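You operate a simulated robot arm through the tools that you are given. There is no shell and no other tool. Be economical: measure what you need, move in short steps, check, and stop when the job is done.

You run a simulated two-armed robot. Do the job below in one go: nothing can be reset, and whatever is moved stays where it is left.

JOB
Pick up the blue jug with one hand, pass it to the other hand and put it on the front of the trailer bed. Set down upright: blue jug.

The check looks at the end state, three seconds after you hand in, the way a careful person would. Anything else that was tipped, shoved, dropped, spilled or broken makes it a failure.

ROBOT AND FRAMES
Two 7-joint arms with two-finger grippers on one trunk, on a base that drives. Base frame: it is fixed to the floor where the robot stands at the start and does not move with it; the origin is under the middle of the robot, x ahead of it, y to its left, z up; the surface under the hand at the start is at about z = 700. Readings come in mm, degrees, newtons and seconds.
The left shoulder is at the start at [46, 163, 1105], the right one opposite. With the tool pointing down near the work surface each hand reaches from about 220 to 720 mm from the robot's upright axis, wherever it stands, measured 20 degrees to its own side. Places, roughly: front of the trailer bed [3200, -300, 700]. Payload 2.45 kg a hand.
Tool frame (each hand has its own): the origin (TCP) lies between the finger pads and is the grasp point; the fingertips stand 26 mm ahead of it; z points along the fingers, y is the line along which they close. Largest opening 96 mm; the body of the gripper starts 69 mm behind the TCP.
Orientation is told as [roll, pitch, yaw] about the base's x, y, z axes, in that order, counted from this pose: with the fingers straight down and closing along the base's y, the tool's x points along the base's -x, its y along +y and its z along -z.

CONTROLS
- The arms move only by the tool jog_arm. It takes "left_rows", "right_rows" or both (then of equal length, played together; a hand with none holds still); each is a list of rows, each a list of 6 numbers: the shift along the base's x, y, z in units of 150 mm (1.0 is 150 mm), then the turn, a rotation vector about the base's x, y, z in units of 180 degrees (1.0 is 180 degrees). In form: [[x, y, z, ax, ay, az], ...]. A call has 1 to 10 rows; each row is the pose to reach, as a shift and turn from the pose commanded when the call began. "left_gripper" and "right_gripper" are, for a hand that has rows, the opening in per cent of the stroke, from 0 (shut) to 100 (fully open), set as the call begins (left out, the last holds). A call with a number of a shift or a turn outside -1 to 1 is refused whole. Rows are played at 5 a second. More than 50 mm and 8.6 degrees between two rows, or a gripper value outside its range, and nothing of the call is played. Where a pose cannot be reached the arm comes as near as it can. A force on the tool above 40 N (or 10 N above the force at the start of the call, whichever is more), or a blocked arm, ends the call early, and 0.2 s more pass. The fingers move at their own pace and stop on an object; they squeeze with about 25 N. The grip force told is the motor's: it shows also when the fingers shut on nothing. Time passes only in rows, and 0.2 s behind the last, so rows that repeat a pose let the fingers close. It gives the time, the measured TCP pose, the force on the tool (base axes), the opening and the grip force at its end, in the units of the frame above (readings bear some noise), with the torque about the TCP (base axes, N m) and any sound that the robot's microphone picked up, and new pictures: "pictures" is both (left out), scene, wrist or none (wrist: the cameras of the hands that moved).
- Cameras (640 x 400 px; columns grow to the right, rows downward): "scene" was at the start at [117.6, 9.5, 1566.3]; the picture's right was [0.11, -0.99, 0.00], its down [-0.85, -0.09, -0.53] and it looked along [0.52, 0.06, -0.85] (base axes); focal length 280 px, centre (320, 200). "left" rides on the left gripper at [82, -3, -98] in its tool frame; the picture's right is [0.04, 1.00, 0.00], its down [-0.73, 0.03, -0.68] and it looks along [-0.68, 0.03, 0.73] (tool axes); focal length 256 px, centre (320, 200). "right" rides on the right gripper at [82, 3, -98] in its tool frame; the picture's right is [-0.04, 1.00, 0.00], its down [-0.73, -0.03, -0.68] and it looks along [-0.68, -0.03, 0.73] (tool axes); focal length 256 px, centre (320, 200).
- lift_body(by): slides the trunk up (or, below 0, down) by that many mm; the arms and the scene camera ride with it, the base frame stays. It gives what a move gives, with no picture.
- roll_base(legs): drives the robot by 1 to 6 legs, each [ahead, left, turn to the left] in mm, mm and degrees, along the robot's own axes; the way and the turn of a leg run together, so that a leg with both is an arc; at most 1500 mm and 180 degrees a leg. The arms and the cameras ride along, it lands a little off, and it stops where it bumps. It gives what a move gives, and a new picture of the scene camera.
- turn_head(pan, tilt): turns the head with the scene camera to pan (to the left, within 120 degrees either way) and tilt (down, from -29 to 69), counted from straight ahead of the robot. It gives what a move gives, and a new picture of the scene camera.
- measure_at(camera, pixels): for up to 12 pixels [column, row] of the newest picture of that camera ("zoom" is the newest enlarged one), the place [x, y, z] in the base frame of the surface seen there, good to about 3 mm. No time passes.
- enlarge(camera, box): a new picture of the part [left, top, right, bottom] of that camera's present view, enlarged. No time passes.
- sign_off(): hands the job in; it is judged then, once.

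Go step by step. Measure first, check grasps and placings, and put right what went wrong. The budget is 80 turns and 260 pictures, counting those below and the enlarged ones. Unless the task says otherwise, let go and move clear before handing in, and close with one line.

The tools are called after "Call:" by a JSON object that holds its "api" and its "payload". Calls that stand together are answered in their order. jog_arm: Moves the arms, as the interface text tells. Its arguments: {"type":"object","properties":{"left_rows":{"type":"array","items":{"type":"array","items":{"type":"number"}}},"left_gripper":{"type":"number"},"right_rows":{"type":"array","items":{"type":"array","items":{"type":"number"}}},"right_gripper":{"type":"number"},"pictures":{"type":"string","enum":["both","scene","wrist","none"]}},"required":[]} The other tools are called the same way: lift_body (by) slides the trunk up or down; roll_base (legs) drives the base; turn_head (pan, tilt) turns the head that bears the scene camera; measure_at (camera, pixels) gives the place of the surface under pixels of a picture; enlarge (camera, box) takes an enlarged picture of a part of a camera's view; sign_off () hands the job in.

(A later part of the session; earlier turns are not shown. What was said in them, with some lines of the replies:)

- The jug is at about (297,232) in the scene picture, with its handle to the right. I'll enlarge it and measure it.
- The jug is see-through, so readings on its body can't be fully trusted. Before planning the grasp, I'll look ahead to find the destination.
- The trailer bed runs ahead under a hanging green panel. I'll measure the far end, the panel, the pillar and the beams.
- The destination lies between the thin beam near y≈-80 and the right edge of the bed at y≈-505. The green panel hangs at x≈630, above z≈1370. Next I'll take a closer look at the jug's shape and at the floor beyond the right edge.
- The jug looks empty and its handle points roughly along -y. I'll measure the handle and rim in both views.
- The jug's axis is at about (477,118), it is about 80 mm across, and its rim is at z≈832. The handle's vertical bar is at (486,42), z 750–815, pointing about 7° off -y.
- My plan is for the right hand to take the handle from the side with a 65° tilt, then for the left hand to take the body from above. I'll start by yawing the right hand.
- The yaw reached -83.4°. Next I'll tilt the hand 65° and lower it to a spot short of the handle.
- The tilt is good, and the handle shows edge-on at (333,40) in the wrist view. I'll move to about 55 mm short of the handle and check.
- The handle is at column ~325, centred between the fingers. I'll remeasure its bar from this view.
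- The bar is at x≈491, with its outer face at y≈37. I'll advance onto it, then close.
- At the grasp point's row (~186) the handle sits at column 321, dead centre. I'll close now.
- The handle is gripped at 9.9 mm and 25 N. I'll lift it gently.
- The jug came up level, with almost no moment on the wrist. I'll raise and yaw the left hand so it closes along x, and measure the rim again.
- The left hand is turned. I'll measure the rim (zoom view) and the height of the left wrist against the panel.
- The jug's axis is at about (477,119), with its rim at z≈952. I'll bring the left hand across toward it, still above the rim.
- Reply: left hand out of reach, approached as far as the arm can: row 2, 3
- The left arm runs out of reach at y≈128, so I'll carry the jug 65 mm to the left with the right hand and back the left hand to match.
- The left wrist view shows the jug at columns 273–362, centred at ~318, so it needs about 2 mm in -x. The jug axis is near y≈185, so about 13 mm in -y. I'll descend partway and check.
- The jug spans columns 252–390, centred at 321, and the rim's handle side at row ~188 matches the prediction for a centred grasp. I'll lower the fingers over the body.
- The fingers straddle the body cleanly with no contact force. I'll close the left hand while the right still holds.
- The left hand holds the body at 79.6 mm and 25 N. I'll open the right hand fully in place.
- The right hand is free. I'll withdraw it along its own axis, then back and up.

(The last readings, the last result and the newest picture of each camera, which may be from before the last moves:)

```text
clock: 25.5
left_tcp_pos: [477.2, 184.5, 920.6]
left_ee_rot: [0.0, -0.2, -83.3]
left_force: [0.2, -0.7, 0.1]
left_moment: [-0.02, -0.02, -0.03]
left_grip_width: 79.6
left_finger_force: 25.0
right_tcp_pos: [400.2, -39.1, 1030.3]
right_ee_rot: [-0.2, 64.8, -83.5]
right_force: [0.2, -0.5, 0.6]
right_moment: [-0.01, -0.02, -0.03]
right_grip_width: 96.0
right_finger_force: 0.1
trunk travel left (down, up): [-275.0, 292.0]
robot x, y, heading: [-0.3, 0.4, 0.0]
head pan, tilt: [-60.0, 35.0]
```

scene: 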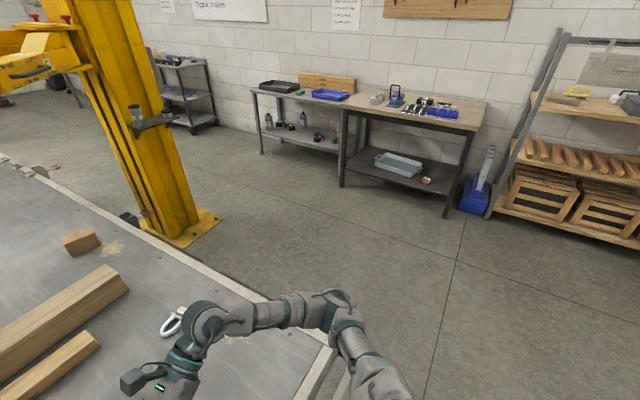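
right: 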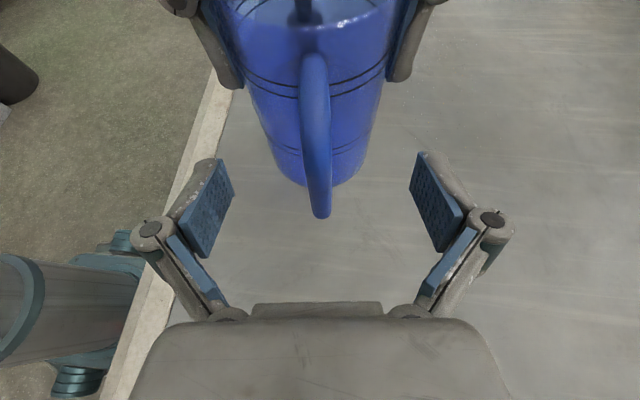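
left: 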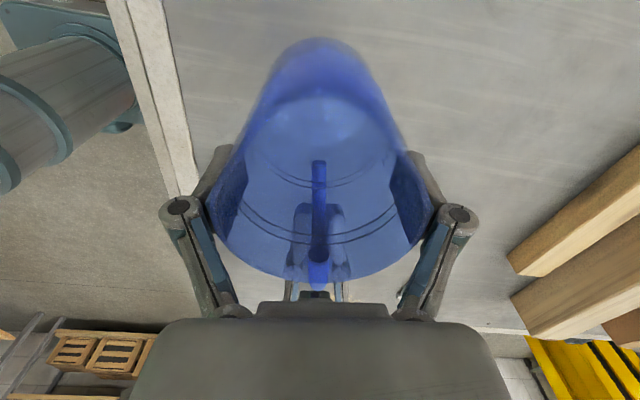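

Call:
{"api": "measure_at", "payload": {"camera": "scene", "pixels": [[222, 217], [183, 246], [160, 230], [130, 222], [196, 132], [217, 118], [262, 152], [342, 186], [446, 215], [490, 215], [150, 125], [30, 168]]}}

Call:
{"api": "turn_head", "payload": {"pan": -30, "tilt": 20}}

```text
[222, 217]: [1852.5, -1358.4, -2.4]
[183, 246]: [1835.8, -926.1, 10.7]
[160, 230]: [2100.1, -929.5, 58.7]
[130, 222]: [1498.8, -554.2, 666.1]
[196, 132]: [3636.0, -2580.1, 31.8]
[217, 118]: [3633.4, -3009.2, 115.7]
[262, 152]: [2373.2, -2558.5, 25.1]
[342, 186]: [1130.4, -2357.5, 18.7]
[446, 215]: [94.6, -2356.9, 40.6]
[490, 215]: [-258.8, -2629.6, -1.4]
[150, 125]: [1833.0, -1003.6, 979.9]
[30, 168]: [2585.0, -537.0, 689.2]
```

```text
clock: 26.4
left_tcp_pos: [478.9, 183.7, 920.8]
left_ee_rot: [0.0, -0.3, -83.3]
left_force: [0.7, 0.1, 0.2]
left_moment: [0.04, -0.01, 0.0]
left_grip_width: 79.8
left_finger_force: 25.4
right_tcp_pos: [400.6, -38.2, 1031.2]
right_ee_rot: [-0.2, 64.8, -83.6]
right_force: [-0.3, 0.4, -1.0]
right_moment: [0.02, 0.0, -0.03]
right_grip_width: 96.0
right_finger_force: 0.0
trunk travel left (down, up): [-275.0, 292.0]
robot x, y, heading: [-2.1, 1.0, 0.1]
head pan, tilt: [-30.0, 20.0]
```

scene: 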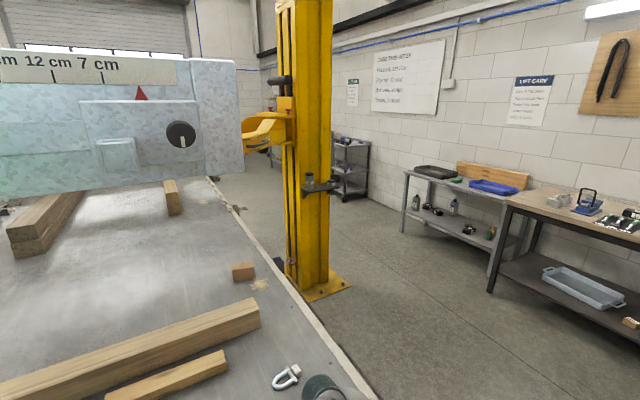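

The pillar base spans y -926 to -1358 near x 1830–2100. The tables' fronts are at y≈-2360, so a corridor about 1 m wide lies between them. I'll check the left elbow's width and the area behind and to the right before driving.

Call:
{"api": "turn_head", "payload": {"pan": 60, "tilt": 45}}

Call:
{"api": "turn_head", "payload": {"pan": -120, "tilt": 35}}

```text
clock: 28.1
left_tcp_pos: [478.1, 183.0, 920.6]
left_ee_rot: [-0.1, -0.3, -83.3]
left_force: [0.1, 0.0, -0.4]
left_moment: [0.0, -0.01, -0.01]
left_grip_width: 79.3
left_finger_force: 25.1
right_tcp_pos: [401.5, -39.5, 1031.2]
right_ee_rot: [-0.1, 64.8, -83.6]
right_force: [-0.1, -0.2, 0.4]
right_moment: [-0.01, 0.01, 0.01]
right_grip_width: 95.8
right_finger_force: 0.0
trunk travel left (down, up): [-275.0, 292.0]
robot x, y, heading: [-0.9, -2.6, -0.1]
head pan, tilt: [60.0, 45.0]
```

scene: 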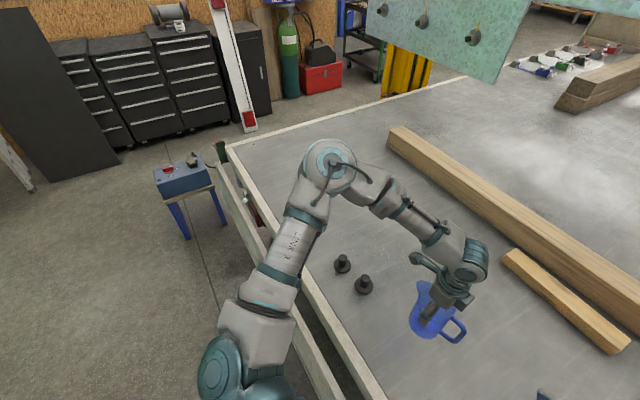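

```text
clock: 30.8
left_tcp_pos: [478.5, 183.3, 920.6]
left_ee_rot: [0.0, -0.1, -83.2]
left_force: [-0.1, -0.3, 0.2]
left_moment: [0.01, 0.03, -0.01]
left_grip_width: 79.4
left_finger_force: 24.8
right_tcp_pos: [400.1, -38.6, 1030.6]
right_ee_rot: [-0.2, 64.8, -83.6]
right_force: [0.2, 0.4, 0.0]
right_moment: [0.01, 0.0, -0.01]
right_grip_width: 95.8
right_finger_force: 0.0
trunk travel left (down, up): [-275.0, 292.0]
robot x, y, heading: [-1.2, 3.2, 0.3]
head pan, tilt: [-120.0, 35.0]
```

scene: 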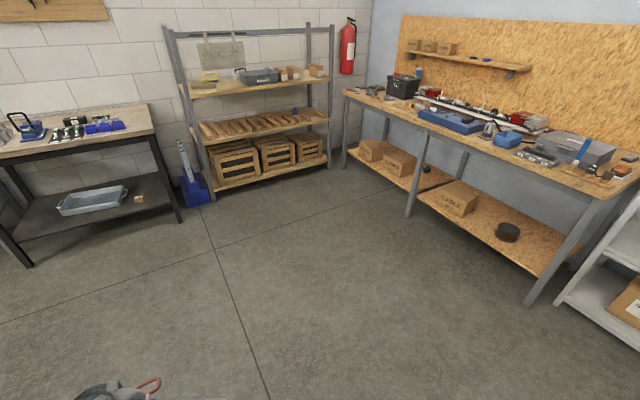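

The floor behind is open. I'll measure the red-handled thing at (150,385) and the bench fronts.

Call:
{"api": "measure_at", "payload": {"camera": "scene", "pixels": [[150, 382], [110, 390], [410, 215], [530, 302], [205, 200], [30, 265], [250, 300], [182, 220]]}}

Call:
{"api": "turn_head", "payload": {"pan": -70, "tilt": 60}}

```text
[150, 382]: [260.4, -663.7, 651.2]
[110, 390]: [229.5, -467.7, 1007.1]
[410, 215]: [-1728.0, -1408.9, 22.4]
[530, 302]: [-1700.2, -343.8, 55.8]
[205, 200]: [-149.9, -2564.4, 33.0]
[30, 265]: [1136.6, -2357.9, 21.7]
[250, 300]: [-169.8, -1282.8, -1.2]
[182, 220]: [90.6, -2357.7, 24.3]
```

```text
clock: 31.9
left_tcp_pos: [478.7, 184.3, 921.5]
left_ee_rot: [0.0, -0.2, -83.2]
left_force: [0.7, 0.5, -0.3]
left_moment: [0.02, -0.01, 0.0]
left_grip_width: 79.2
left_finger_force: 25.2
right_tcp_pos: [400.5, -39.2, 1031.1]
right_ee_rot: [-0.2, 64.8, -83.7]
right_force: [-0.5, 0.6, 0.3]
right_moment: [-0.02, 0.04, 0.05]
right_grip_width: 95.8
right_finger_force: 0.0
trunk travel left (down, up): [-275.0, 292.0]
robot x, y, heading: [0.7, 3.1, 0.0]
head pan, tilt: [-70.0, 60.0]
```

scene: 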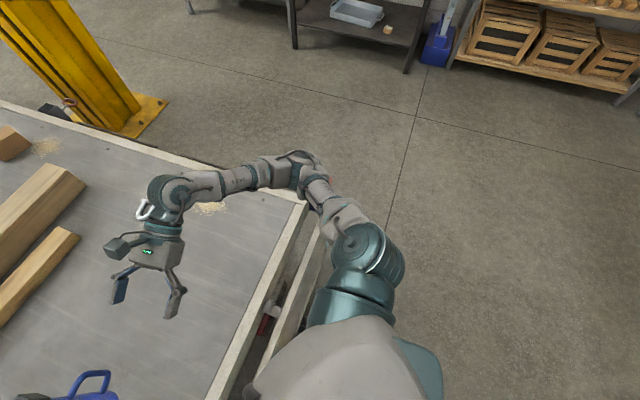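

The corner handle sticks out to y≈-664, so I'll back well off before strafing. I'll tuck the jug in a little first, then back up with a short leg.

Call:
{"api": "jog_arm", "payload": {"left_rows": [[-0.15, 0, 0.03, 0, 0, 0], [-0.3, 0, 0.06, 0, 0, 0], [-0.45, 0, 0.1, 0, 0, 0], [-0.6, 0, 0.13, 0, 0, 0], [-0.6, 0, 0.13, 0, 0, 0]], "pictures": "none"}}

Call:
{"api": "roll_base", "payload": {"legs": [[-300, 0, 0], [-300, 0, 0]]}}

```text
clock: 33.1
left_tcp_pos: [388.4, 181.7, 940.2]
left_ee_rot: [-0.1, -0.2, -83.2]
left_force: [-0.4, 0.3, -0.9]
left_moment: [0.03, 0.0, 0.03]
left_grip_width: 79.3
left_finger_force: 25.1
right_tcp_pos: [400.6, -38.7, 1030.8]
right_ee_rot: [-0.3, 64.9, -83.8]
right_force: [0.5, -0.2, -0.4]
right_moment: [0.06, 0.04, 0.03]
right_grip_width: 96.1
right_finger_force: 0.0
trunk travel left (down, up): [-275.0, 292.0]
robot x, y, heading: [-3.9, -2.7, -0.0]
head pan, tilt: [-70.0, 60.0]
```

```text
clock: 36.9
left_tcp_pos: [-216.3, 181.6, 938.7]
left_ee_rot: [0.0, -0.2, -83.7]
left_force: [0.7, 0.3, -0.8]
left_moment: [0.02, -0.04, -0.03]
left_grip_width: 79.5
left_finger_force: 24.9
right_tcp_pos: [-205.7, -38.0, 1030.7]
right_ee_rot: [0.0, 64.8, -84.0]
right_force: [-0.3, 0.7, 0.1]
right_moment: [0.0, 0.0, -0.04]
right_grip_width: 96.1
right_finger_force: 0.2
trunk travel left (down, up): [-275.0, 292.0]
robot x, y, heading: [-607.3, 2.3, -0.6]
head pan, tilt: [-70.0, 60.0]
```

scene: 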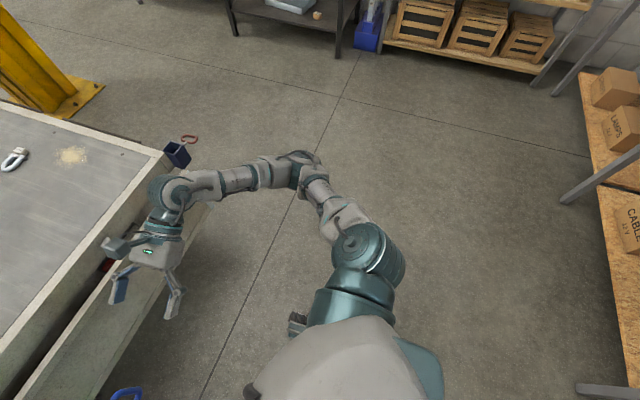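

The base landed within about 7 mm. Next I'll strafe right clear of the corner, then turn to face +y.

Call:
{"api": "roll_base", "payload": {"legs": [[0, -1400, 0], [0, 0, 45], [0, 0, 45]]}}

Call:
{"api": "turn_head", "payload": {"pan": -75, "tilt": 25}}

```text
clock: 47.9
left_tcp_pos: [-809.6, -977.6, 941.1]
left_ee_rot: [0.0, -0.2, 7.6]
left_force: [-0.3, -0.1, -1.0]
left_moment: [-0.02, 0.02, 0.0]
left_grip_width: 79.5
left_finger_force: 25.2
right_tcp_pos: [-589.8, -961.1, 1032.4]
right_ee_rot: [0.3, 64.9, 7.8]
right_force: [0.1, -0.1, 0.1]
right_moment: [0.01, -0.02, -0.03]
right_grip_width: 96.1
right_finger_force: 0.0
trunk travel left (down, up): [-275.0, 292.0]
robot x, y, heading: [-618.9, -1358.6, 90.9]
head pan, tilt: [-70.0, 60.0]
```

scene: 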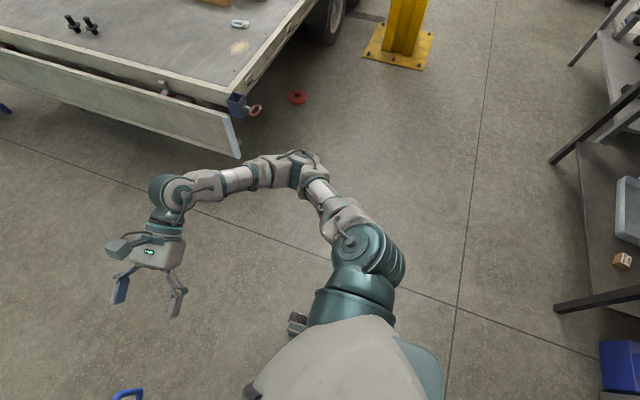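

```text
clock: 48.9
left_tcp_pos: [-811.2, -979.1, 942.1]
left_ee_rot: [0.3, -0.1, 7.7]
left_force: [-0.4, -0.6, -1.2]
left_moment: [0.02, 0.02, -0.03]
left_grip_width: 79.3
left_finger_force: 25.4
right_tcp_pos: [-590.6, -962.8, 1034.5]
right_ee_rot: [0.5, 64.9, 8.1]
right_force: [-0.3, 0.1, -0.4]
right_moment: [-0.04, 0.0, 0.01]
right_grip_width: 96.0
right_finger_force: 0.0
trunk travel left (down, up): [-275.0, 292.0]
robot x, y, heading: [-626.9, -1362.3, 91.3]
head pan, tilt: [-75.0, 25.0]
```

scene: 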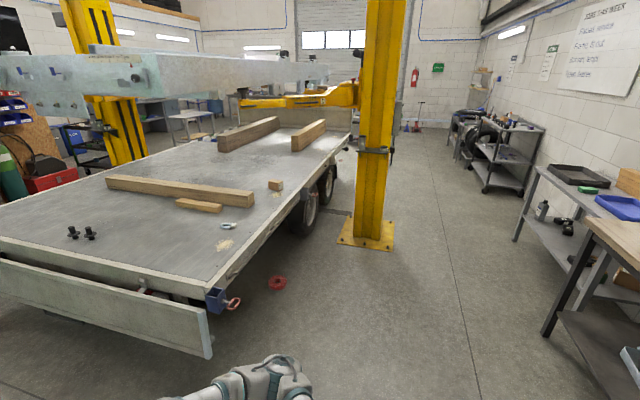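

The lane is clear between the pillar at (368,245) and the tables. I'll straighten the heading, back down to y≈-1880, and strafe toward +x.

Call:
{"api": "roll_base", "payload": {"legs": [[-520, 0, -1.2], [0, -1400, 0]]}}

Call:
{"api": "measure_at", "payload": {"camera": "scene", "pixels": [[320, 200]]}}

```text
clock: 58.5
left_tcp_pos: [608.8, -1493.2, 941.4]
left_ee_rot: [0.3, -0.3, 7.0]
left_force: [0.6, -0.3, -1.2]
left_moment: [-0.02, 0.03, 0.02]
left_grip_width: 79.2
left_finger_force: 25.7
right_tcp_pos: [829.4, -1479.2, 1034.2]
right_ee_rot: [0.5, 64.7, 7.4]
right_force: [-0.3, -0.2, 0.5]
right_moment: [0.01, 0.0, 0.0]
right_grip_width: 95.9
right_finger_force: 0.1
trunk travel left (down, up): [-275.0, 292.0]
robot x, y, heading: [792.6, -1874.5, 90.5]
head pan, tilt: [-75.0, 25.0]
```

scene: 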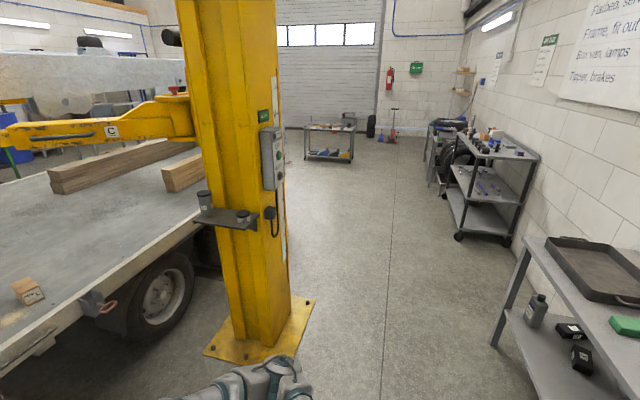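

```text
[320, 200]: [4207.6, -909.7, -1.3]
```

The pillar carries a small shelf with cans and a control box at (272,160), so I'll measure those for clearance.

Call:
{"api": "measure_at", "payload": {"camera": "scene", "pixels": [[272, 150], [283, 160], [278, 225], [250, 222], [205, 205], [312, 305], [293, 345], [500, 345], [520, 250], [460, 235], [285, 230]]}}

```text
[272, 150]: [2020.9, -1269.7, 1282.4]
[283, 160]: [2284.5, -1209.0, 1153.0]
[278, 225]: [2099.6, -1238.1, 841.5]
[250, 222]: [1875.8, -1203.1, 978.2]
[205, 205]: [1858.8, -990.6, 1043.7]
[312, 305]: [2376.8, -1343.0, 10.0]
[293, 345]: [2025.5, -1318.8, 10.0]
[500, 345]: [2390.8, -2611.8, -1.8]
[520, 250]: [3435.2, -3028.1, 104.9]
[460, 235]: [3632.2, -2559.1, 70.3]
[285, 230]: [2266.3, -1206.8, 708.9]
```

The pillar's outermost point is about y≈-1343 at the floor, and my front reaches only about y≈-1390, so I can pass. I'll strafe on past it.

Call:
{"api": "roll_base", "payload": {"legs": [[-20, -1250, -0.5], [0, -1330, 0]]}}

Call:
{"api": "turn_head", "payload": {"pan": 0, "tilt": 30}}

```text
clock: 71.0
left_tcp_pos: [3187.6, -1584.9, 942.8]
left_ee_rot: [0.4, -0.5, 3.1]
left_force: [0.9, 0.3, -0.8]
left_moment: [0.0, -0.01, -0.04]
left_grip_width: 79.3
left_finger_force: 25.1
right_tcp_pos: [3407.6, -1586.5, 1034.6]
right_ee_rot: [0.9, 64.5, 4.0]
right_force: [-1.0, -0.5, 0.0]
right_moment: [-0.02, -0.03, 0.0]
right_grip_width: 96.1
right_finger_force: 0.1
trunk travel left (down, up): [-275.0, 292.0]
robot x, y, heading: [3348.0, -1968.4, 86.4]
head pan, tilt: [-75.0, 25.0]
```

scene: 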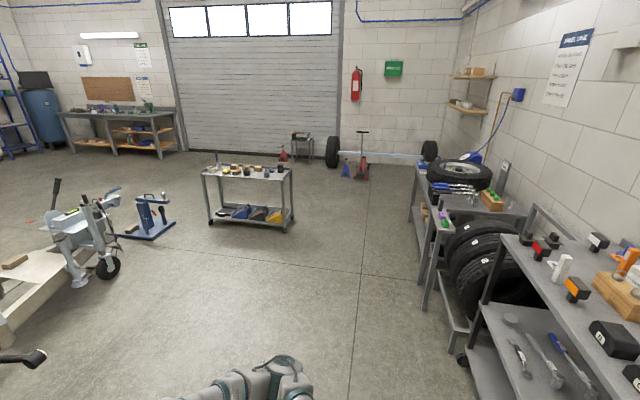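

```text
clock: 72.5
left_tcp_pos: [3191.5, -1588.7, 944.6]
left_ee_rot: [0.6, -0.3, 3.2]
left_force: [-0.9, 0.1, -1.1]
left_moment: [0.03, 0.0, -0.01]
left_grip_width: 79.3
left_finger_force: 25.1
right_tcp_pos: [3412.7, -1589.3, 1036.5]
right_ee_rot: [1.6, 64.7, 4.5]
right_force: [-1.0, 0.9, -0.3]
right_moment: [-0.01, -0.03, 0.0]
right_grip_width: 96.1
right_finger_force: 0.0
trunk travel left (down, up): [-275.0, 292.0]
robot x, y, heading: [3349.3, -1976.3, 86.5]
head pan, tilt: [0.0, 30.0]
```

scene: 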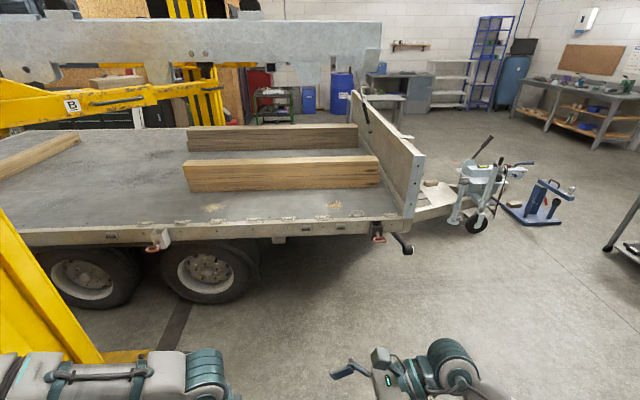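

Now I face the bed's right side, and the headboard is at (385,140). I'll measure the free zone, the edge, the side hooks, the lift arm and the overhead chassis.

Call:
{"api": "measure_at", "payload": {"camera": "scene", "pixels": [[250, 205], [340, 200], [280, 190], [390, 208], [410, 200], [380, 240], [405, 245], [290, 218], [150, 95], [230, 85], [340, 70], [378, 40]]}}

Call:
{"api": "enlarge", "payload": {"camera": "scene", "box": [130, 130, 450, 330]}}

```text
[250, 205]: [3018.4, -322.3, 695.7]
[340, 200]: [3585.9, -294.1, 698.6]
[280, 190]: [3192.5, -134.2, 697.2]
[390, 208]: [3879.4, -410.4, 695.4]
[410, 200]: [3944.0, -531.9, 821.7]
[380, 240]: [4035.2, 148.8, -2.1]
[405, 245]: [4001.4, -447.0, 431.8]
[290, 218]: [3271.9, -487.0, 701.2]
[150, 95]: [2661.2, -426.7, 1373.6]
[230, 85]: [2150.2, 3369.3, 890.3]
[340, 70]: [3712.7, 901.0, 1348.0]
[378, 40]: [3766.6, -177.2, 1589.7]
```

```text
2.00 times, centred on (290, 230) of scene
```

zoom: 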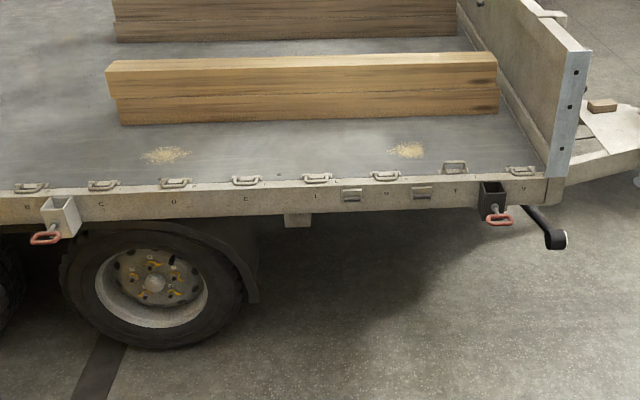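

The bed is clear around (3200–3300, -300). The chassis overhead stays above z≈1350 and at y≥-177. I'll square up the heading, approach partway, and recheck the side hooks and my elbow.

Call:
{"api": "roll_base", "payload": {"legs": [[0, -91, 3.5], [700, 0, 0]]}}

Call:
{"api": "turn_head", "payload": {"pan": 30, "tilt": 40}}

```text
clock: 77.1
left_tcp_pos: [3221.1, -893.8, 939.9]
left_ee_rot: [0.3, -2.0, 7.3]
left_force: [-0.8, -0.1, -1.1]
left_moment: [-0.01, -0.08, 0.0]
left_grip_width: 79.4
left_finger_force: 24.5
right_tcp_pos: [3437.7, -881.4, 1039.4]
right_ee_rot: [1.4, 63.3, 8.6]
right_force: [-0.7, -1.2, 1.7]
right_moment: [0.07, -0.11, -0.03]
right_grip_width: 95.7
right_finger_force: 0.1
trunk travel left (down, up): [-275.0, 292.0]
robot x, y, heading: [3431.3, -1268.0, 90.4]
head pan, tilt: [0.0, 30.0]
```

scene: 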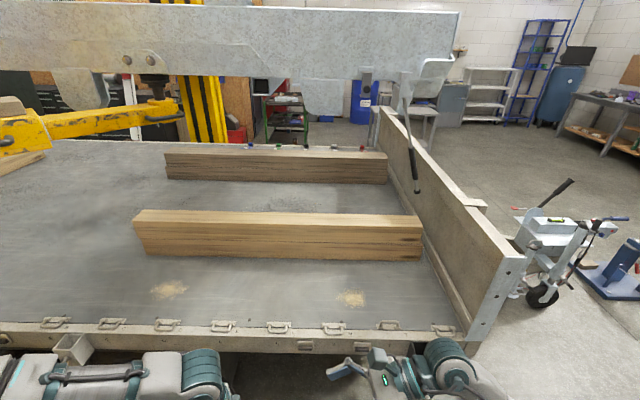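

```text
clock: 78.0
left_tcp_pos: [3217.7, -897.0, 941.8]
left_ee_rot: [0.5, -2.0, 7.5]
left_force: [-1.9, 0.1, -1.0]
left_moment: [0.01, -0.07, 0.02]
left_grip_width: 79.3
left_finger_force: 24.9
right_tcp_pos: [3435.6, -885.6, 1041.1]
right_ee_rot: [2.0, 63.5, 9.3]
right_force: [-1.2, -0.5, 0.0]
right_moment: [0.06, -0.06, -0.04]
right_grip_width: 96.0
right_finger_force: 0.1
trunk travel left (down, up): [-275.0, 292.0]
robot x, y, heading: [3426.4, -1272.4, 90.6]
head pan, tilt: [30.0, 40.0]
```

scene: 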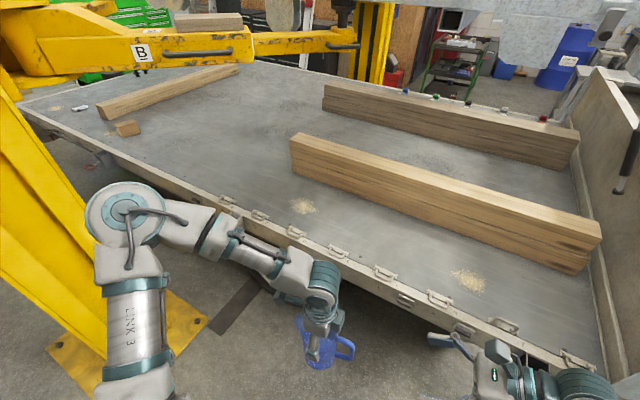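

The tool readings show a slight roll (about 2°), so I want to see whether anything touches. I'll measure the left elbow against the pillar and lift arm, and the right-side clearances.

Call:
{"api": "measure_at", "payload": {"camera": "scene", "pixels": [[125, 210], [88, 225], [135, 300], [180, 190], [50, 250], [200, 320], [195, 60], [300, 45], [320, 320], [505, 325], [405, 300], [580, 365]]}}

Call:
{"api": "turn_head", "payload": {"pan": -60, "tilt": 60}}

Call:
{"api": "turn_head", "payload": {"pan": 90, "tilt": 60}}

```text
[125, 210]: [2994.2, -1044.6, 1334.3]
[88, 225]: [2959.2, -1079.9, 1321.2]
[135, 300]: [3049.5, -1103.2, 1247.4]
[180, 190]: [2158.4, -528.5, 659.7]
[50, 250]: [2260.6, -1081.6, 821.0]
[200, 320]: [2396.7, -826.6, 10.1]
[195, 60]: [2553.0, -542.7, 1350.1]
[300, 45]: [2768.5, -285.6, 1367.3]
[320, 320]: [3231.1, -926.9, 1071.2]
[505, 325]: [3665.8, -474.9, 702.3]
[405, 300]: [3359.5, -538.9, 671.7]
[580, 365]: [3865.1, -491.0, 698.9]
```

```text
clock: 79.7
left_tcp_pos: [3221.1, -897.1, 941.6]
left_ee_rot: [0.5, -1.7, 7.6]
left_force: [-1.2, -0.6, -0.3]
left_moment: [0.0, -0.02, 0.03]
left_grip_width: 79.3
left_finger_force: 25.2
right_tcp_pos: [3439.2, -884.8, 1041.5]
right_ee_rot: [2.2, 63.8, 9.5]
right_force: [0.5, -1.1, 1.9]
right_moment: [0.03, -0.06, -0.03]
right_grip_width: 95.7
right_finger_force: 0.1
trunk travel left (down, up): [-275.0, 292.0]
robot x, y, heading: [3425.0, -1271.2, 90.5]
head pan, tilt: [-60.0, 60.0]
```

scene: 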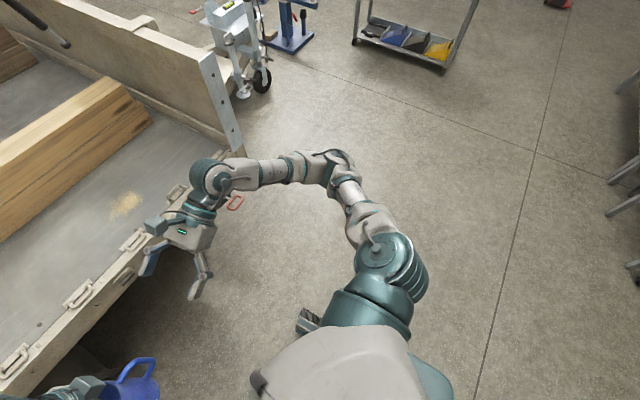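

```text
clock: 82.0
left_tcp_pos: [3249.8, -897.8, 945.9]
left_ee_rot: [0.7, -0.3, 7.4]
left_force: [-0.3, 0.4, -1.4]
left_moment: [-0.01, 0.01, 0.01]
left_grip_width: 79.4
left_finger_force: 25.0
right_tcp_pos: [3469.7, -883.9, 1040.5]
right_ee_rot: [2.3, 64.9, 9.3]
right_force: [0.7, -0.1, 0.6]
right_moment: [-0.02, 0.02, 0.0]
right_grip_width: 96.1
right_finger_force: 0.0
trunk travel left (down, up): [-275.0, 292.0]
robot x, y, heading: [3433.9, -1267.0, 90.4]
head pan, tilt: [90.0, 60.0]
```

scene: 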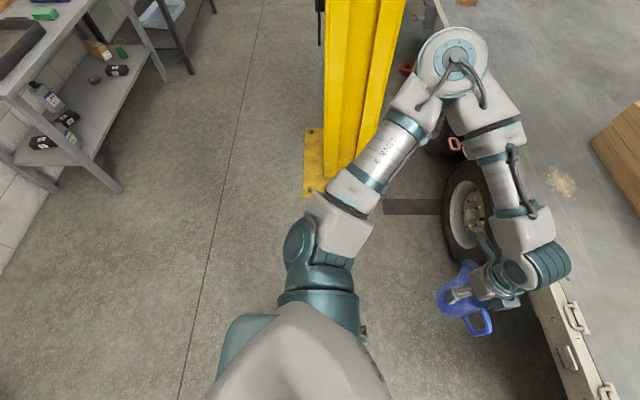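

Nothing touches: the elbow is at x≈2960 and the pillar face at x≈2260. The hand is upright again (pitch -0.3). I'll move ahead to Y≈-850 and look down at the front clearance.

Call:
{"api": "roll_base", "payload": {"legs": [[300, 0, 0], [118, 0, 0]]}}

Call:
{"api": "turn_head", "payload": {"pan": 15, "tilt": 60}}

```text
clock: 84.9
left_tcp_pos: [3237.9, -475.9, 947.1]
left_ee_rot: [1.0, -0.7, 7.5]
left_force: [-0.1, 0.4, 0.2]
left_moment: [-0.03, 0.03, -0.05]
left_grip_width: 79.3
left_finger_force: 25.2
right_tcp_pos: [3459.2, -464.4, 1040.8]
right_ee_rot: [2.8, 64.7, 9.7]
right_force: [0.0, 0.6, 0.3]
right_moment: [0.01, -0.02, 0.01]
right_grip_width: 96.2
right_finger_force: 0.0
trunk travel left (down, up): [-275.0, 292.0]
robot x, y, heading: [3430.2, -840.4, 90.6]
head pan, tilt: [90.0, 60.0]
```

scene: 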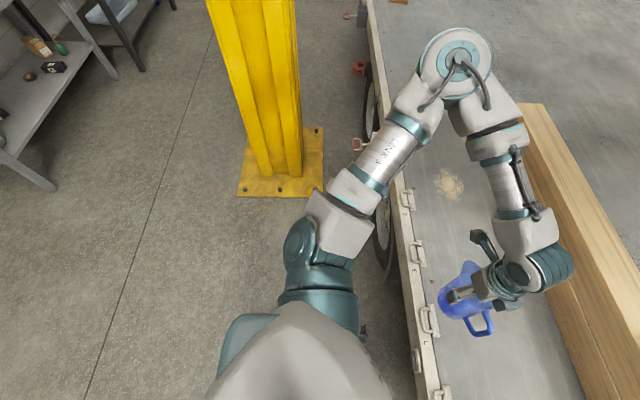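

```text
clock: 86.4
left_tcp_pos: [3239.2, -476.4, 946.8]
left_ee_rot: [0.9, -0.7, 7.5]
left_force: [0.7, -0.6, -0.9]
left_moment: [-0.01, 0.03, 0.0]
left_grip_width: 79.1
left_finger_force: 25.6
right_tcp_pos: [3458.6, -465.4, 1042.4]
right_ee_rot: [3.0, 64.4, 9.8]
right_force: [0.2, 0.3, -0.5]
right_moment: [0.03, 0.02, -0.01]
right_grip_width: 96.1
right_finger_force: 0.1
trunk travel left (down, up): [-275.0, 292.0]
robot x, y, heading: [3430.2, -844.0, 90.3]
head pan, tilt: [15.0, 60.0]
```

scene: 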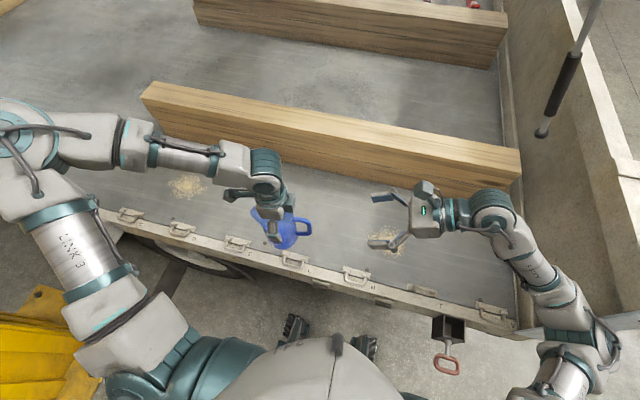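

The jug hangs over the bed edge at about (285,230), with the beam behind it. I'll measure the beam's front face and top, the edge rings, and the drop zone.

Call:
{"api": "measure_at", "payload": {"camera": "scene", "pixels": [[330, 125], [330, 155], [335, 172], [250, 150], [200, 145], [295, 258], [237, 240], [330, 200], [330, 230], [445, 365], [300, 325], [220, 250]]}}

```text
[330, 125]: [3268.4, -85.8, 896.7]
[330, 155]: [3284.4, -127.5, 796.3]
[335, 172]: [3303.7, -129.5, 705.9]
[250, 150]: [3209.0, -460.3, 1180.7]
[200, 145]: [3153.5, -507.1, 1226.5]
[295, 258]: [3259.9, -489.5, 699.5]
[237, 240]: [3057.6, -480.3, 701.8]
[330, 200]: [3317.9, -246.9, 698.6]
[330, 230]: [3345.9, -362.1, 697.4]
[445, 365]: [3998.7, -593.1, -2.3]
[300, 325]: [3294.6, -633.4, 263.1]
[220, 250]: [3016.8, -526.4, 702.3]
```

The free lane runs from y -128 to about -470, so I'll place the jug at (3235,-310). I'll extend the left arm out over it.

Call:
{"api": "jog_arm", "payload": {"left_rows": [[0, 0.12, 0, 0, 0, 0], [0, 0.3, 0, 0, 0, 0], [0, 0.5, 0, 0, 0, 0], [0, 0.7, 0, 0, 0, 0], [0, 0.88, 0, 0, 0, 0], [0, 1.0, 0, 0, 0, 0], [0, 1.0, 0, 0, 0, 0]]}}

```text
clock: 88.0
left_tcp_pos: [3237.9, -327.0, 949.7]
left_ee_rot: [0.9, -0.7, 7.3]
left_force: [0.3, 0.7, -1.6]
left_moment: [0.01, 0.04, -0.01]
left_grip_width: 79.5
left_finger_force: 24.4
right_tcp_pos: [3460.1, -464.2, 1041.7]
right_ee_rot: [3.1, 64.5, 9.9]
right_force: [0.0, -0.1, -0.4]
right_moment: [-0.01, 0.03, -0.01]
right_grip_width: 95.9
right_finger_force: 0.1
trunk travel left (down, up): [-275.0, 292.0]
robot x, y, heading: [3425.5, -848.9, 90.3]
head pan, tilt: [15.0, 60.0]
```

scene: 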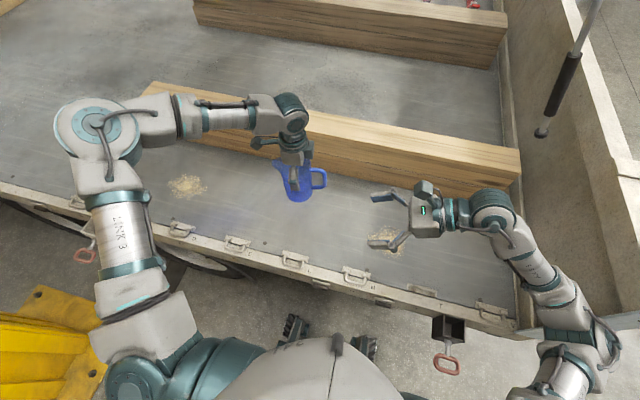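
left: 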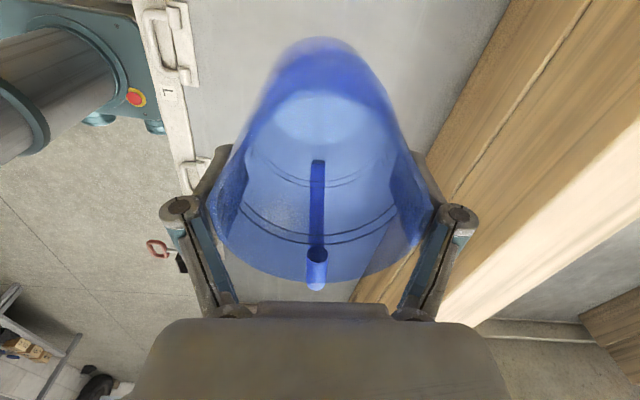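

The jug is at (3238,-327), clear of the beam and the rings. I'll lower the trunk most of the way, which leaves the base about 23 mm above the bed.

Call:
{"api": "lift_body", "payload": {"by": -60}}

Call:
{"api": "lift_body", "payload": {"by": -62}}

Call:
{"api": "turn_head", "payload": {"pan": 15, "tilt": 50}}

Call:
{"api": "enlarge", "payload": {"camera": "scene", "box": [220, 100, 380, 200]}}

```text
clock: 89.0
left_tcp_pos: [3231.5, -325.3, 884.5]
left_ee_rot: [0.7, -1.2, 7.5]
left_force: [-1.7, 0.4, -1.3]
left_moment: [0.01, 0.01, -0.03]
left_grip_width: 79.5
left_finger_force: 25.0
right_tcp_pos: [3449.0, -464.0, 981.0]
right_ee_rot: [2.3, 64.0, 9.5]
right_force: [-0.1, 1.0, -0.6]
right_moment: [0.01, 0.01, 0.0]
right_grip_width: 96.0
right_finger_force: 0.0
trunk travel left (down, up): [-215.0, 352.0]
robot x, y, heading: [3427.1, -845.0, 90.4]
head pan, tilt: [15.0, 60.0]
```

```text
clock: 90.0
left_tcp_pos: [3226.7, -327.1, 822.3]
left_ee_rot: [0.8, -1.5, 7.6]
left_force: [0.9, -0.1, -0.9]
left_moment: [0.0, -0.01, 0.01]
left_grip_width: 79.4
left_finger_force: 25.0
right_tcp_pos: [3445.1, -463.8, 920.2]
right_ee_rot: [2.4, 64.0, 9.6]
right_force: [0.6, -0.5, -0.5]
right_moment: [0.02, 0.0, -0.05]
right_grip_width: 96.1
right_finger_force: 0.1
trunk travel left (down, up): [-153.0, 414.0]
robot x, y, heading: [3430.4, -843.5, 90.5]
head pan, tilt: [15.0, 60.0]
```

```text
clock: 90.7
left_tcp_pos: [3236.1, -335.4, 830.9]
left_ee_rot: [1.5, -1.3, 7.2]
left_force: [-0.3, 0.0, -1.7]
left_moment: [0.0, 0.02, -0.01]
left_grip_width: 79.4
left_finger_force: 25.5
right_tcp_pos: [3457.3, -473.8, 923.5]
right_ee_rot: [4.0, 63.9, 10.3]
right_force: [-0.2, 0.7, 0.3]
right_moment: [0.0, 0.02, 0.02]
right_grip_width: 95.8
right_finger_force: 0.0
trunk travel left (down, up): [-153.0, 414.0]
robot x, y, heading: [3432.4, -848.1, 90.0]
head pan, tilt: [15.0, 50.0]
```

scene: 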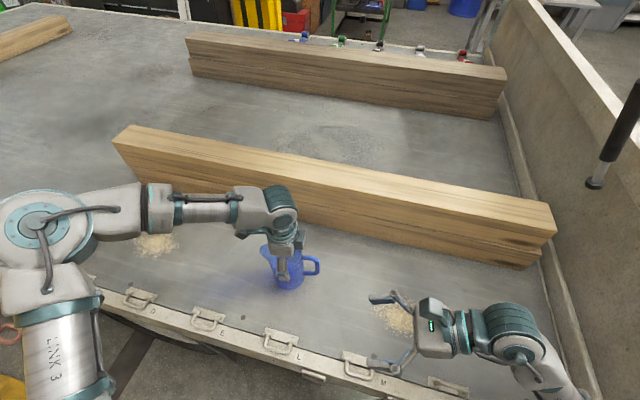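

```text
4.00 times, centred on (300, 150) of scene
```

zoom: 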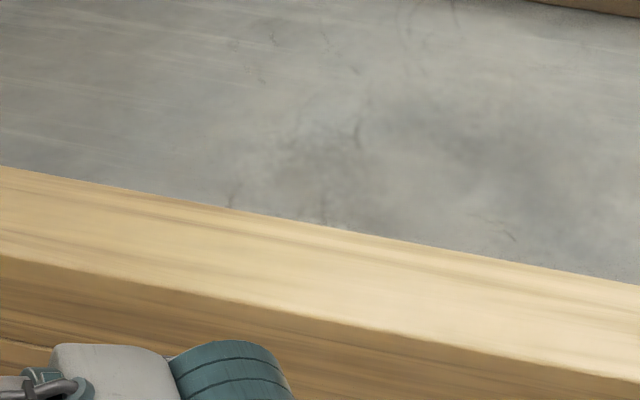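

The base sways by a degree or so, but the jug is nearly upright with its base about 25 mm above the bed. I'll lower it slowly.

Call:
{"api": "jog_arm", "payload": {"left_rows": [[0, 0, -0.025, 0, 0, 0], [0, 0, -0.05, 0, 0, 0], [0, 0, -0.075, 0, 0, 0], [0, 0, -0.1, 0, 0, 0], [0, 0, -0.1, 0, 0, 0], [0, 0, -0.1, 0, 0, 0]]}}

Call:
{"api": "enlarge", "payload": {"camera": "scene", "box": [220, 215, 380, 315]}}

```text
clock: 92.1
left_tcp_pos: [3235.7, -333.9, 815.6]
left_ee_rot: [1.6, -1.2, 6.9]
left_force: [-0.2, 0.0, -0.1]
left_moment: [0.01, 0.02, 0.01]
left_grip_width: 79.3
left_finger_force: 25.8
right_tcp_pos: [3458.2, -474.4, 923.7]
right_ee_rot: [3.7, 63.9, 9.9]
right_force: [-0.2, -0.2, 0.2]
right_moment: [-0.02, 0.0, -0.01]
right_grip_width: 96.0
right_finger_force: 0.1
trunk travel left (down, up): [-153.0, 414.0]
robot x, y, heading: [3432.0, -847.7, 90.1]
head pan, tilt: [15.0, 50.0]
```

scene: 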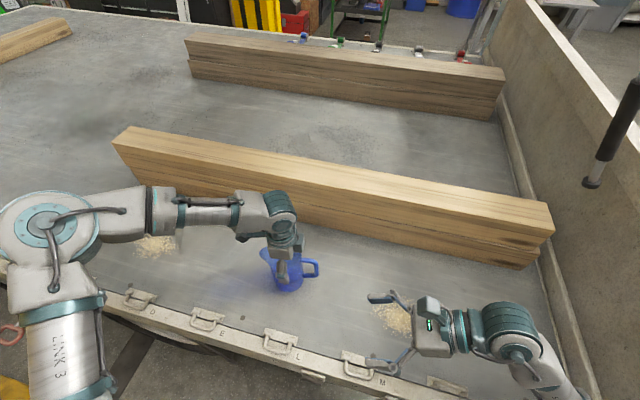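
left: 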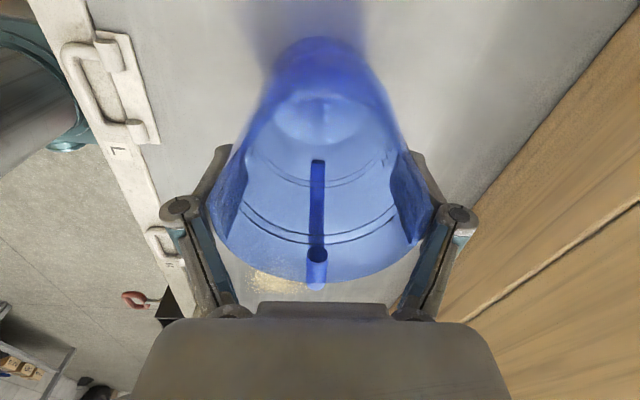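

```text
4.00 times, centred on (300, 265) of scene
```

zoom: 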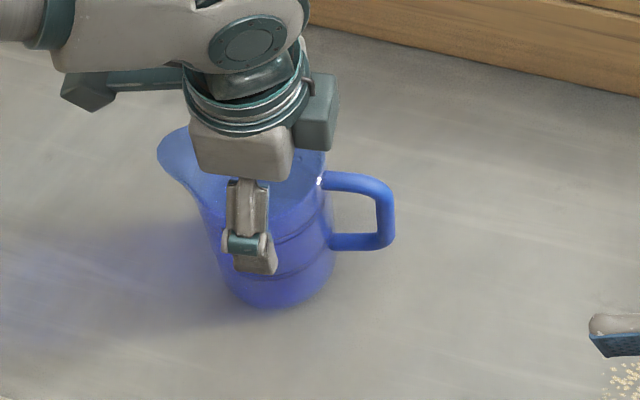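

There's no contact yet, with TCP z at 815.6 and touchdown expected near 802. I'll level the small tilt and lower further in 3 mm steps.

Call:
{"api": "jog_arm", "payload": {"left_rows": [[0, 0, -0.02, -0.009, 0.0067, 0], [0, 0, -0.04, -0.009, 0.0067, 0], [0, 0, -0.06, -0.009, 0.0067, 0], [0, 0, -0.073, -0.009, 0.0067, 0], [0, 0, -0.073, -0.009, 0.0067, 0]], "pictures": "none"}}

```text
clock: 93.3
left_tcp_pos: [3237.4, -335.0, 805.5]
left_ee_rot: [-0.1, 0.1, 7.1]
left_force: [0.3, -0.8, -1.1]
left_moment: [0.0, 0.03, 0.05]
left_grip_width: 79.3
left_finger_force: 25.3
right_tcp_pos: [3456.7, -473.8, 924.3]
right_ee_rot: [3.8, 63.9, 10.1]
right_force: [-0.2, -0.5, -0.6]
right_moment: [-0.02, -0.01, 0.02]
right_grip_width: 95.8
right_finger_force: 0.0
trunk travel left (down, up): [-153.0, 414.0]
robot x, y, heading: [3428.7, -846.9, 90.1]
head pan, tilt: [15.0, 50.0]
```

The jug is level now (rotation -0.1, 0.1) but still free. I'll keep lowering in 1.5 mm steps.

Call:
{"api": "jog_arm", "payload": {"left_rows": [[0, 0, -0.01, 0, 0, 0], [0, 0, -0.02, 0, 0, 0], [0, 0, -0.03, 0, 0, 0], [0, 0, -0.03, 0, 0, 0]], "pictures": "none"}}

```text
clock: 94.3
left_tcp_pos: [3236.8, -334.1, 801.7]
left_ee_rot: [0.2, 0.1, 7.0]
left_force: [-2.6, -1.6, 18.2]
left_moment: [-0.03, -0.04, -0.01]
left_grip_width: 79.7
left_finger_force: 25.1
right_tcp_pos: [3457.4, -474.5, 924.7]
right_ee_rot: [3.8, 64.0, 10.2]
right_force: [0.0, 0.5, -0.1]
right_moment: [0.02, 0.04, 0.03]
right_grip_width: 96.1
right_finger_force: 0.1
trunk travel left (down, up): [-153.0, 414.0]
robot x, y, heading: [3427.1, -849.2, 89.7]
head pan, tilt: [15.0, 50.0]
```

It has touched down: Fz is 18 N at z 801.7. I'll ease up 1 mm and open the hand.

Call:
{"api": "jog_arm", "payload": {"left_rows": [[0, 0, 0.008, 0, 0, 0], [0, 0, 0.008, 0, 0, 0]], "pictures": "none"}}

Call:
{"api": "jog_arm", "payload": {"left_rows": [[0, 0, 0, 0, 0, 0], [0, 0, 0, 0, 0, 0], [0, 0, 0, 0, 0, 0]], "left_gripper": 100}}

Call:
{"api": "enlarge", "payload": {"camera": "scene", "box": [220, 215, 380, 315]}}

```text
clock: 94.9
left_tcp_pos: [3237.9, -334.4, 802.2]
left_ee_rot: [0.2, 0.2, 7.1]
left_force: [2.8, 1.4, 9.3]
left_moment: [0.42, -0.34, -0.06]
left_grip_width: 79.3
left_finger_force: 24.3
right_tcp_pos: [3457.0, -473.7, 923.9]
right_ee_rot: [4.0, 63.9, 10.2]
right_force: [0.1, -0.5, 0.2]
right_moment: [0.02, -0.01, 0.01]
right_grip_width: 96.3
right_finger_force: 0.1
trunk travel left (down, up): [-153.0, 414.0]
robot x, y, heading: [3428.5, -842.5, 89.7]
head pan, tilt: [15.0, 50.0]
```

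```text
clock: 95.7
left_tcp_pos: [3236.0, -335.0, 802.5]
left_ee_rot: [0.0, 0.2, 7.0]
left_force: [0.7, 0.6, 0.4]
left_moment: [-0.04, -0.03, 0.02]
left_grip_width: 95.9
left_finger_force: 0.1
right_tcp_pos: [3456.6, -473.4, 923.9]
right_ee_rot: [3.8, 63.8, 10.1]
right_force: [0.7, 0.2, 0.3]
right_moment: [0.0, 0.0, 0.01]
right_grip_width: 96.1
right_finger_force: 0.2
trunk travel left (down, up): [-153.0, 414.0]
robot x, y, heading: [3428.4, -847.3, 90.0]
head pan, tilt: [15.0, 50.0]
```

scene: 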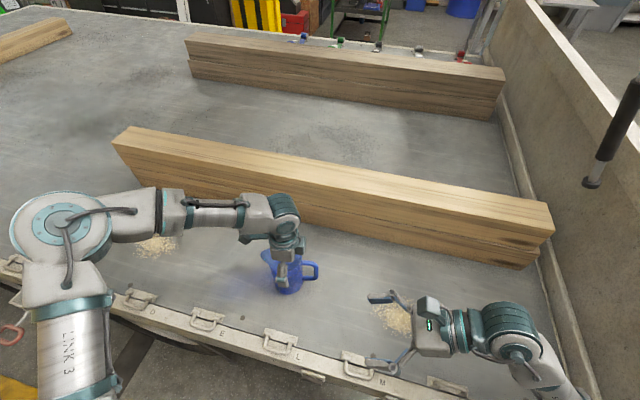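
left: 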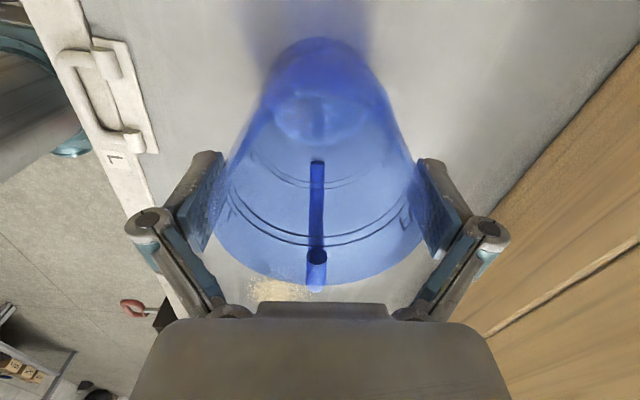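

```text
4.00 times, centred on (300, 265) of scene
```

zoom: 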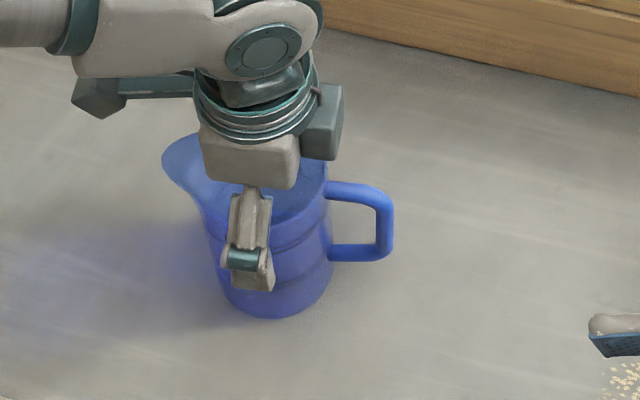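

The jug stands free, centred between the open fingers. I'll raise the hand straight up.

Call:
{"api": "jog_arm", "payload": {"left_rows": [[0, 0, 0.1, 0, 0, 0], [0, 0, 0.22, 0, 0, 0], [0, 0, 0.36, 0, 0, 0], [0, 0, 0.5, 0, 0, 0], [0, 0, 0.65, 0, 0, 0], [0, 0, 0.8, 0, 0, 0], [0, 0, 0.95, 0, 0, 0]]}}

Call:
{"api": "enlarge", "payload": {"camera": "scene", "box": [220, 215, 380, 315]}}

```text
clock: 97.3
left_tcp_pos: [3237.0, -335.8, 944.8]
left_ee_rot: [0.0, 0.2, 7.2]
left_force: [0.1, -0.1, -0.6]
left_moment: [-0.01, -0.03, 0.01]
left_grip_width: 96.1
left_finger_force: 0.1
right_tcp_pos: [3457.1, -475.2, 923.3]
right_ee_rot: [3.8, 63.9, 10.2]
right_force: [-0.5, 0.2, -0.2]
right_moment: [0.01, -0.01, -0.01]
right_grip_width: 95.9
right_finger_force: 0.1
trunk travel left (down, up): [-153.0, 414.0]
robot x, y, heading: [3428.4, -846.5, 89.9]
head pan, tilt: [15.0, 50.0]
```

scene: 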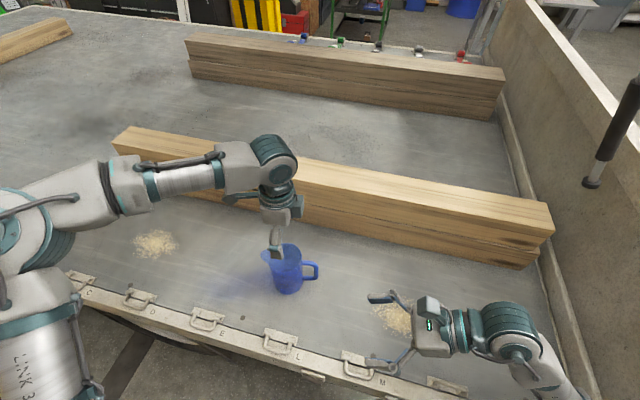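
left: 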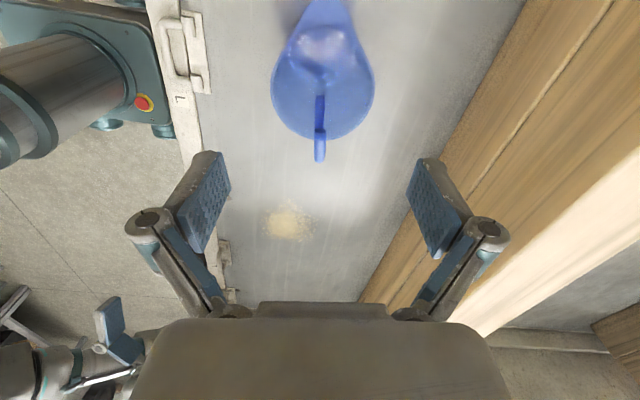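

```text
4.00 times, centred on (300, 265) of scene
```

zoom: 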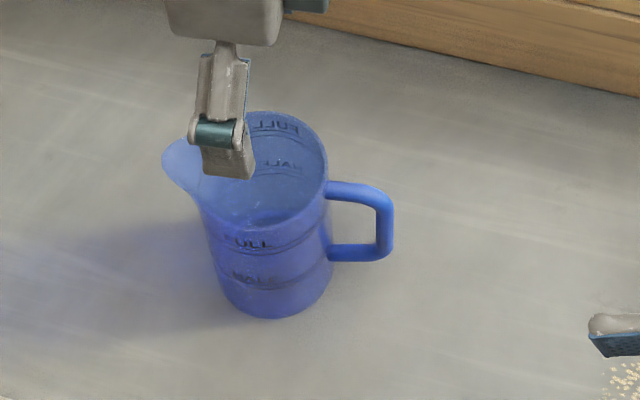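

The jug stands upright on the bed and the fingers are about 85 mm above its rim. I'll draw the left hand back toward me to be fully clear.

Call:
{"api": "jog_arm", "payload": {"left_rows": [[0, -0.2, 0.1, 0, 0, 0], [0, -0.4, 0.2, 0, 0, 0], [0, -0.6, 0.25, 0, 0, 0], [0, -0.8, 0.25, 0, 0, 0], [0, -1.0, 0.25, 0, 0, 0]], "pictures": "scene"}}

```text
clock: 98.5
left_tcp_pos: [3236.9, -487.6, 977.7]
left_ee_rot: [0.1, 0.2, 7.1]
left_force: [0.5, 0.1, -0.8]
left_moment: [0.03, -0.02, -0.01]
left_grip_width: 96.1
left_finger_force: 0.0
right_tcp_pos: [3456.6, -473.1, 923.1]
right_ee_rot: [3.9, 63.8, 10.1]
right_force: [0.2, -0.1, 0.4]
right_moment: [-0.06, -0.01, 0.02]
right_grip_width: 95.9
right_finger_force: 0.1
trunk travel left (down, up): [-153.0, 414.0]
robot x, y, heading: [3432.1, -846.4, 89.9]
head pan, tilt: [15.0, 50.0]
```

scene: 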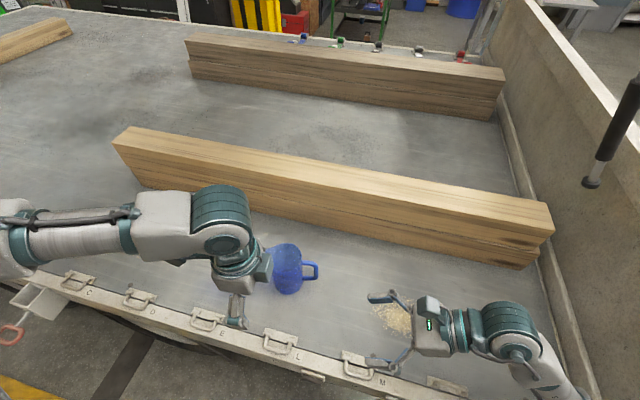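

The jug stands upright at (287,270), both hands are open and clear, and the last view shows nothing disturbed. I'm handing in.

Call:
{"api": "sign_off", "payload": {}}

```text
The job is handed in.
```

The blue jug was picked up with the right hand, passed to the left, and set down upright on the front of the trailer bed at about (3237, -335). Both hands are open and clear of it.
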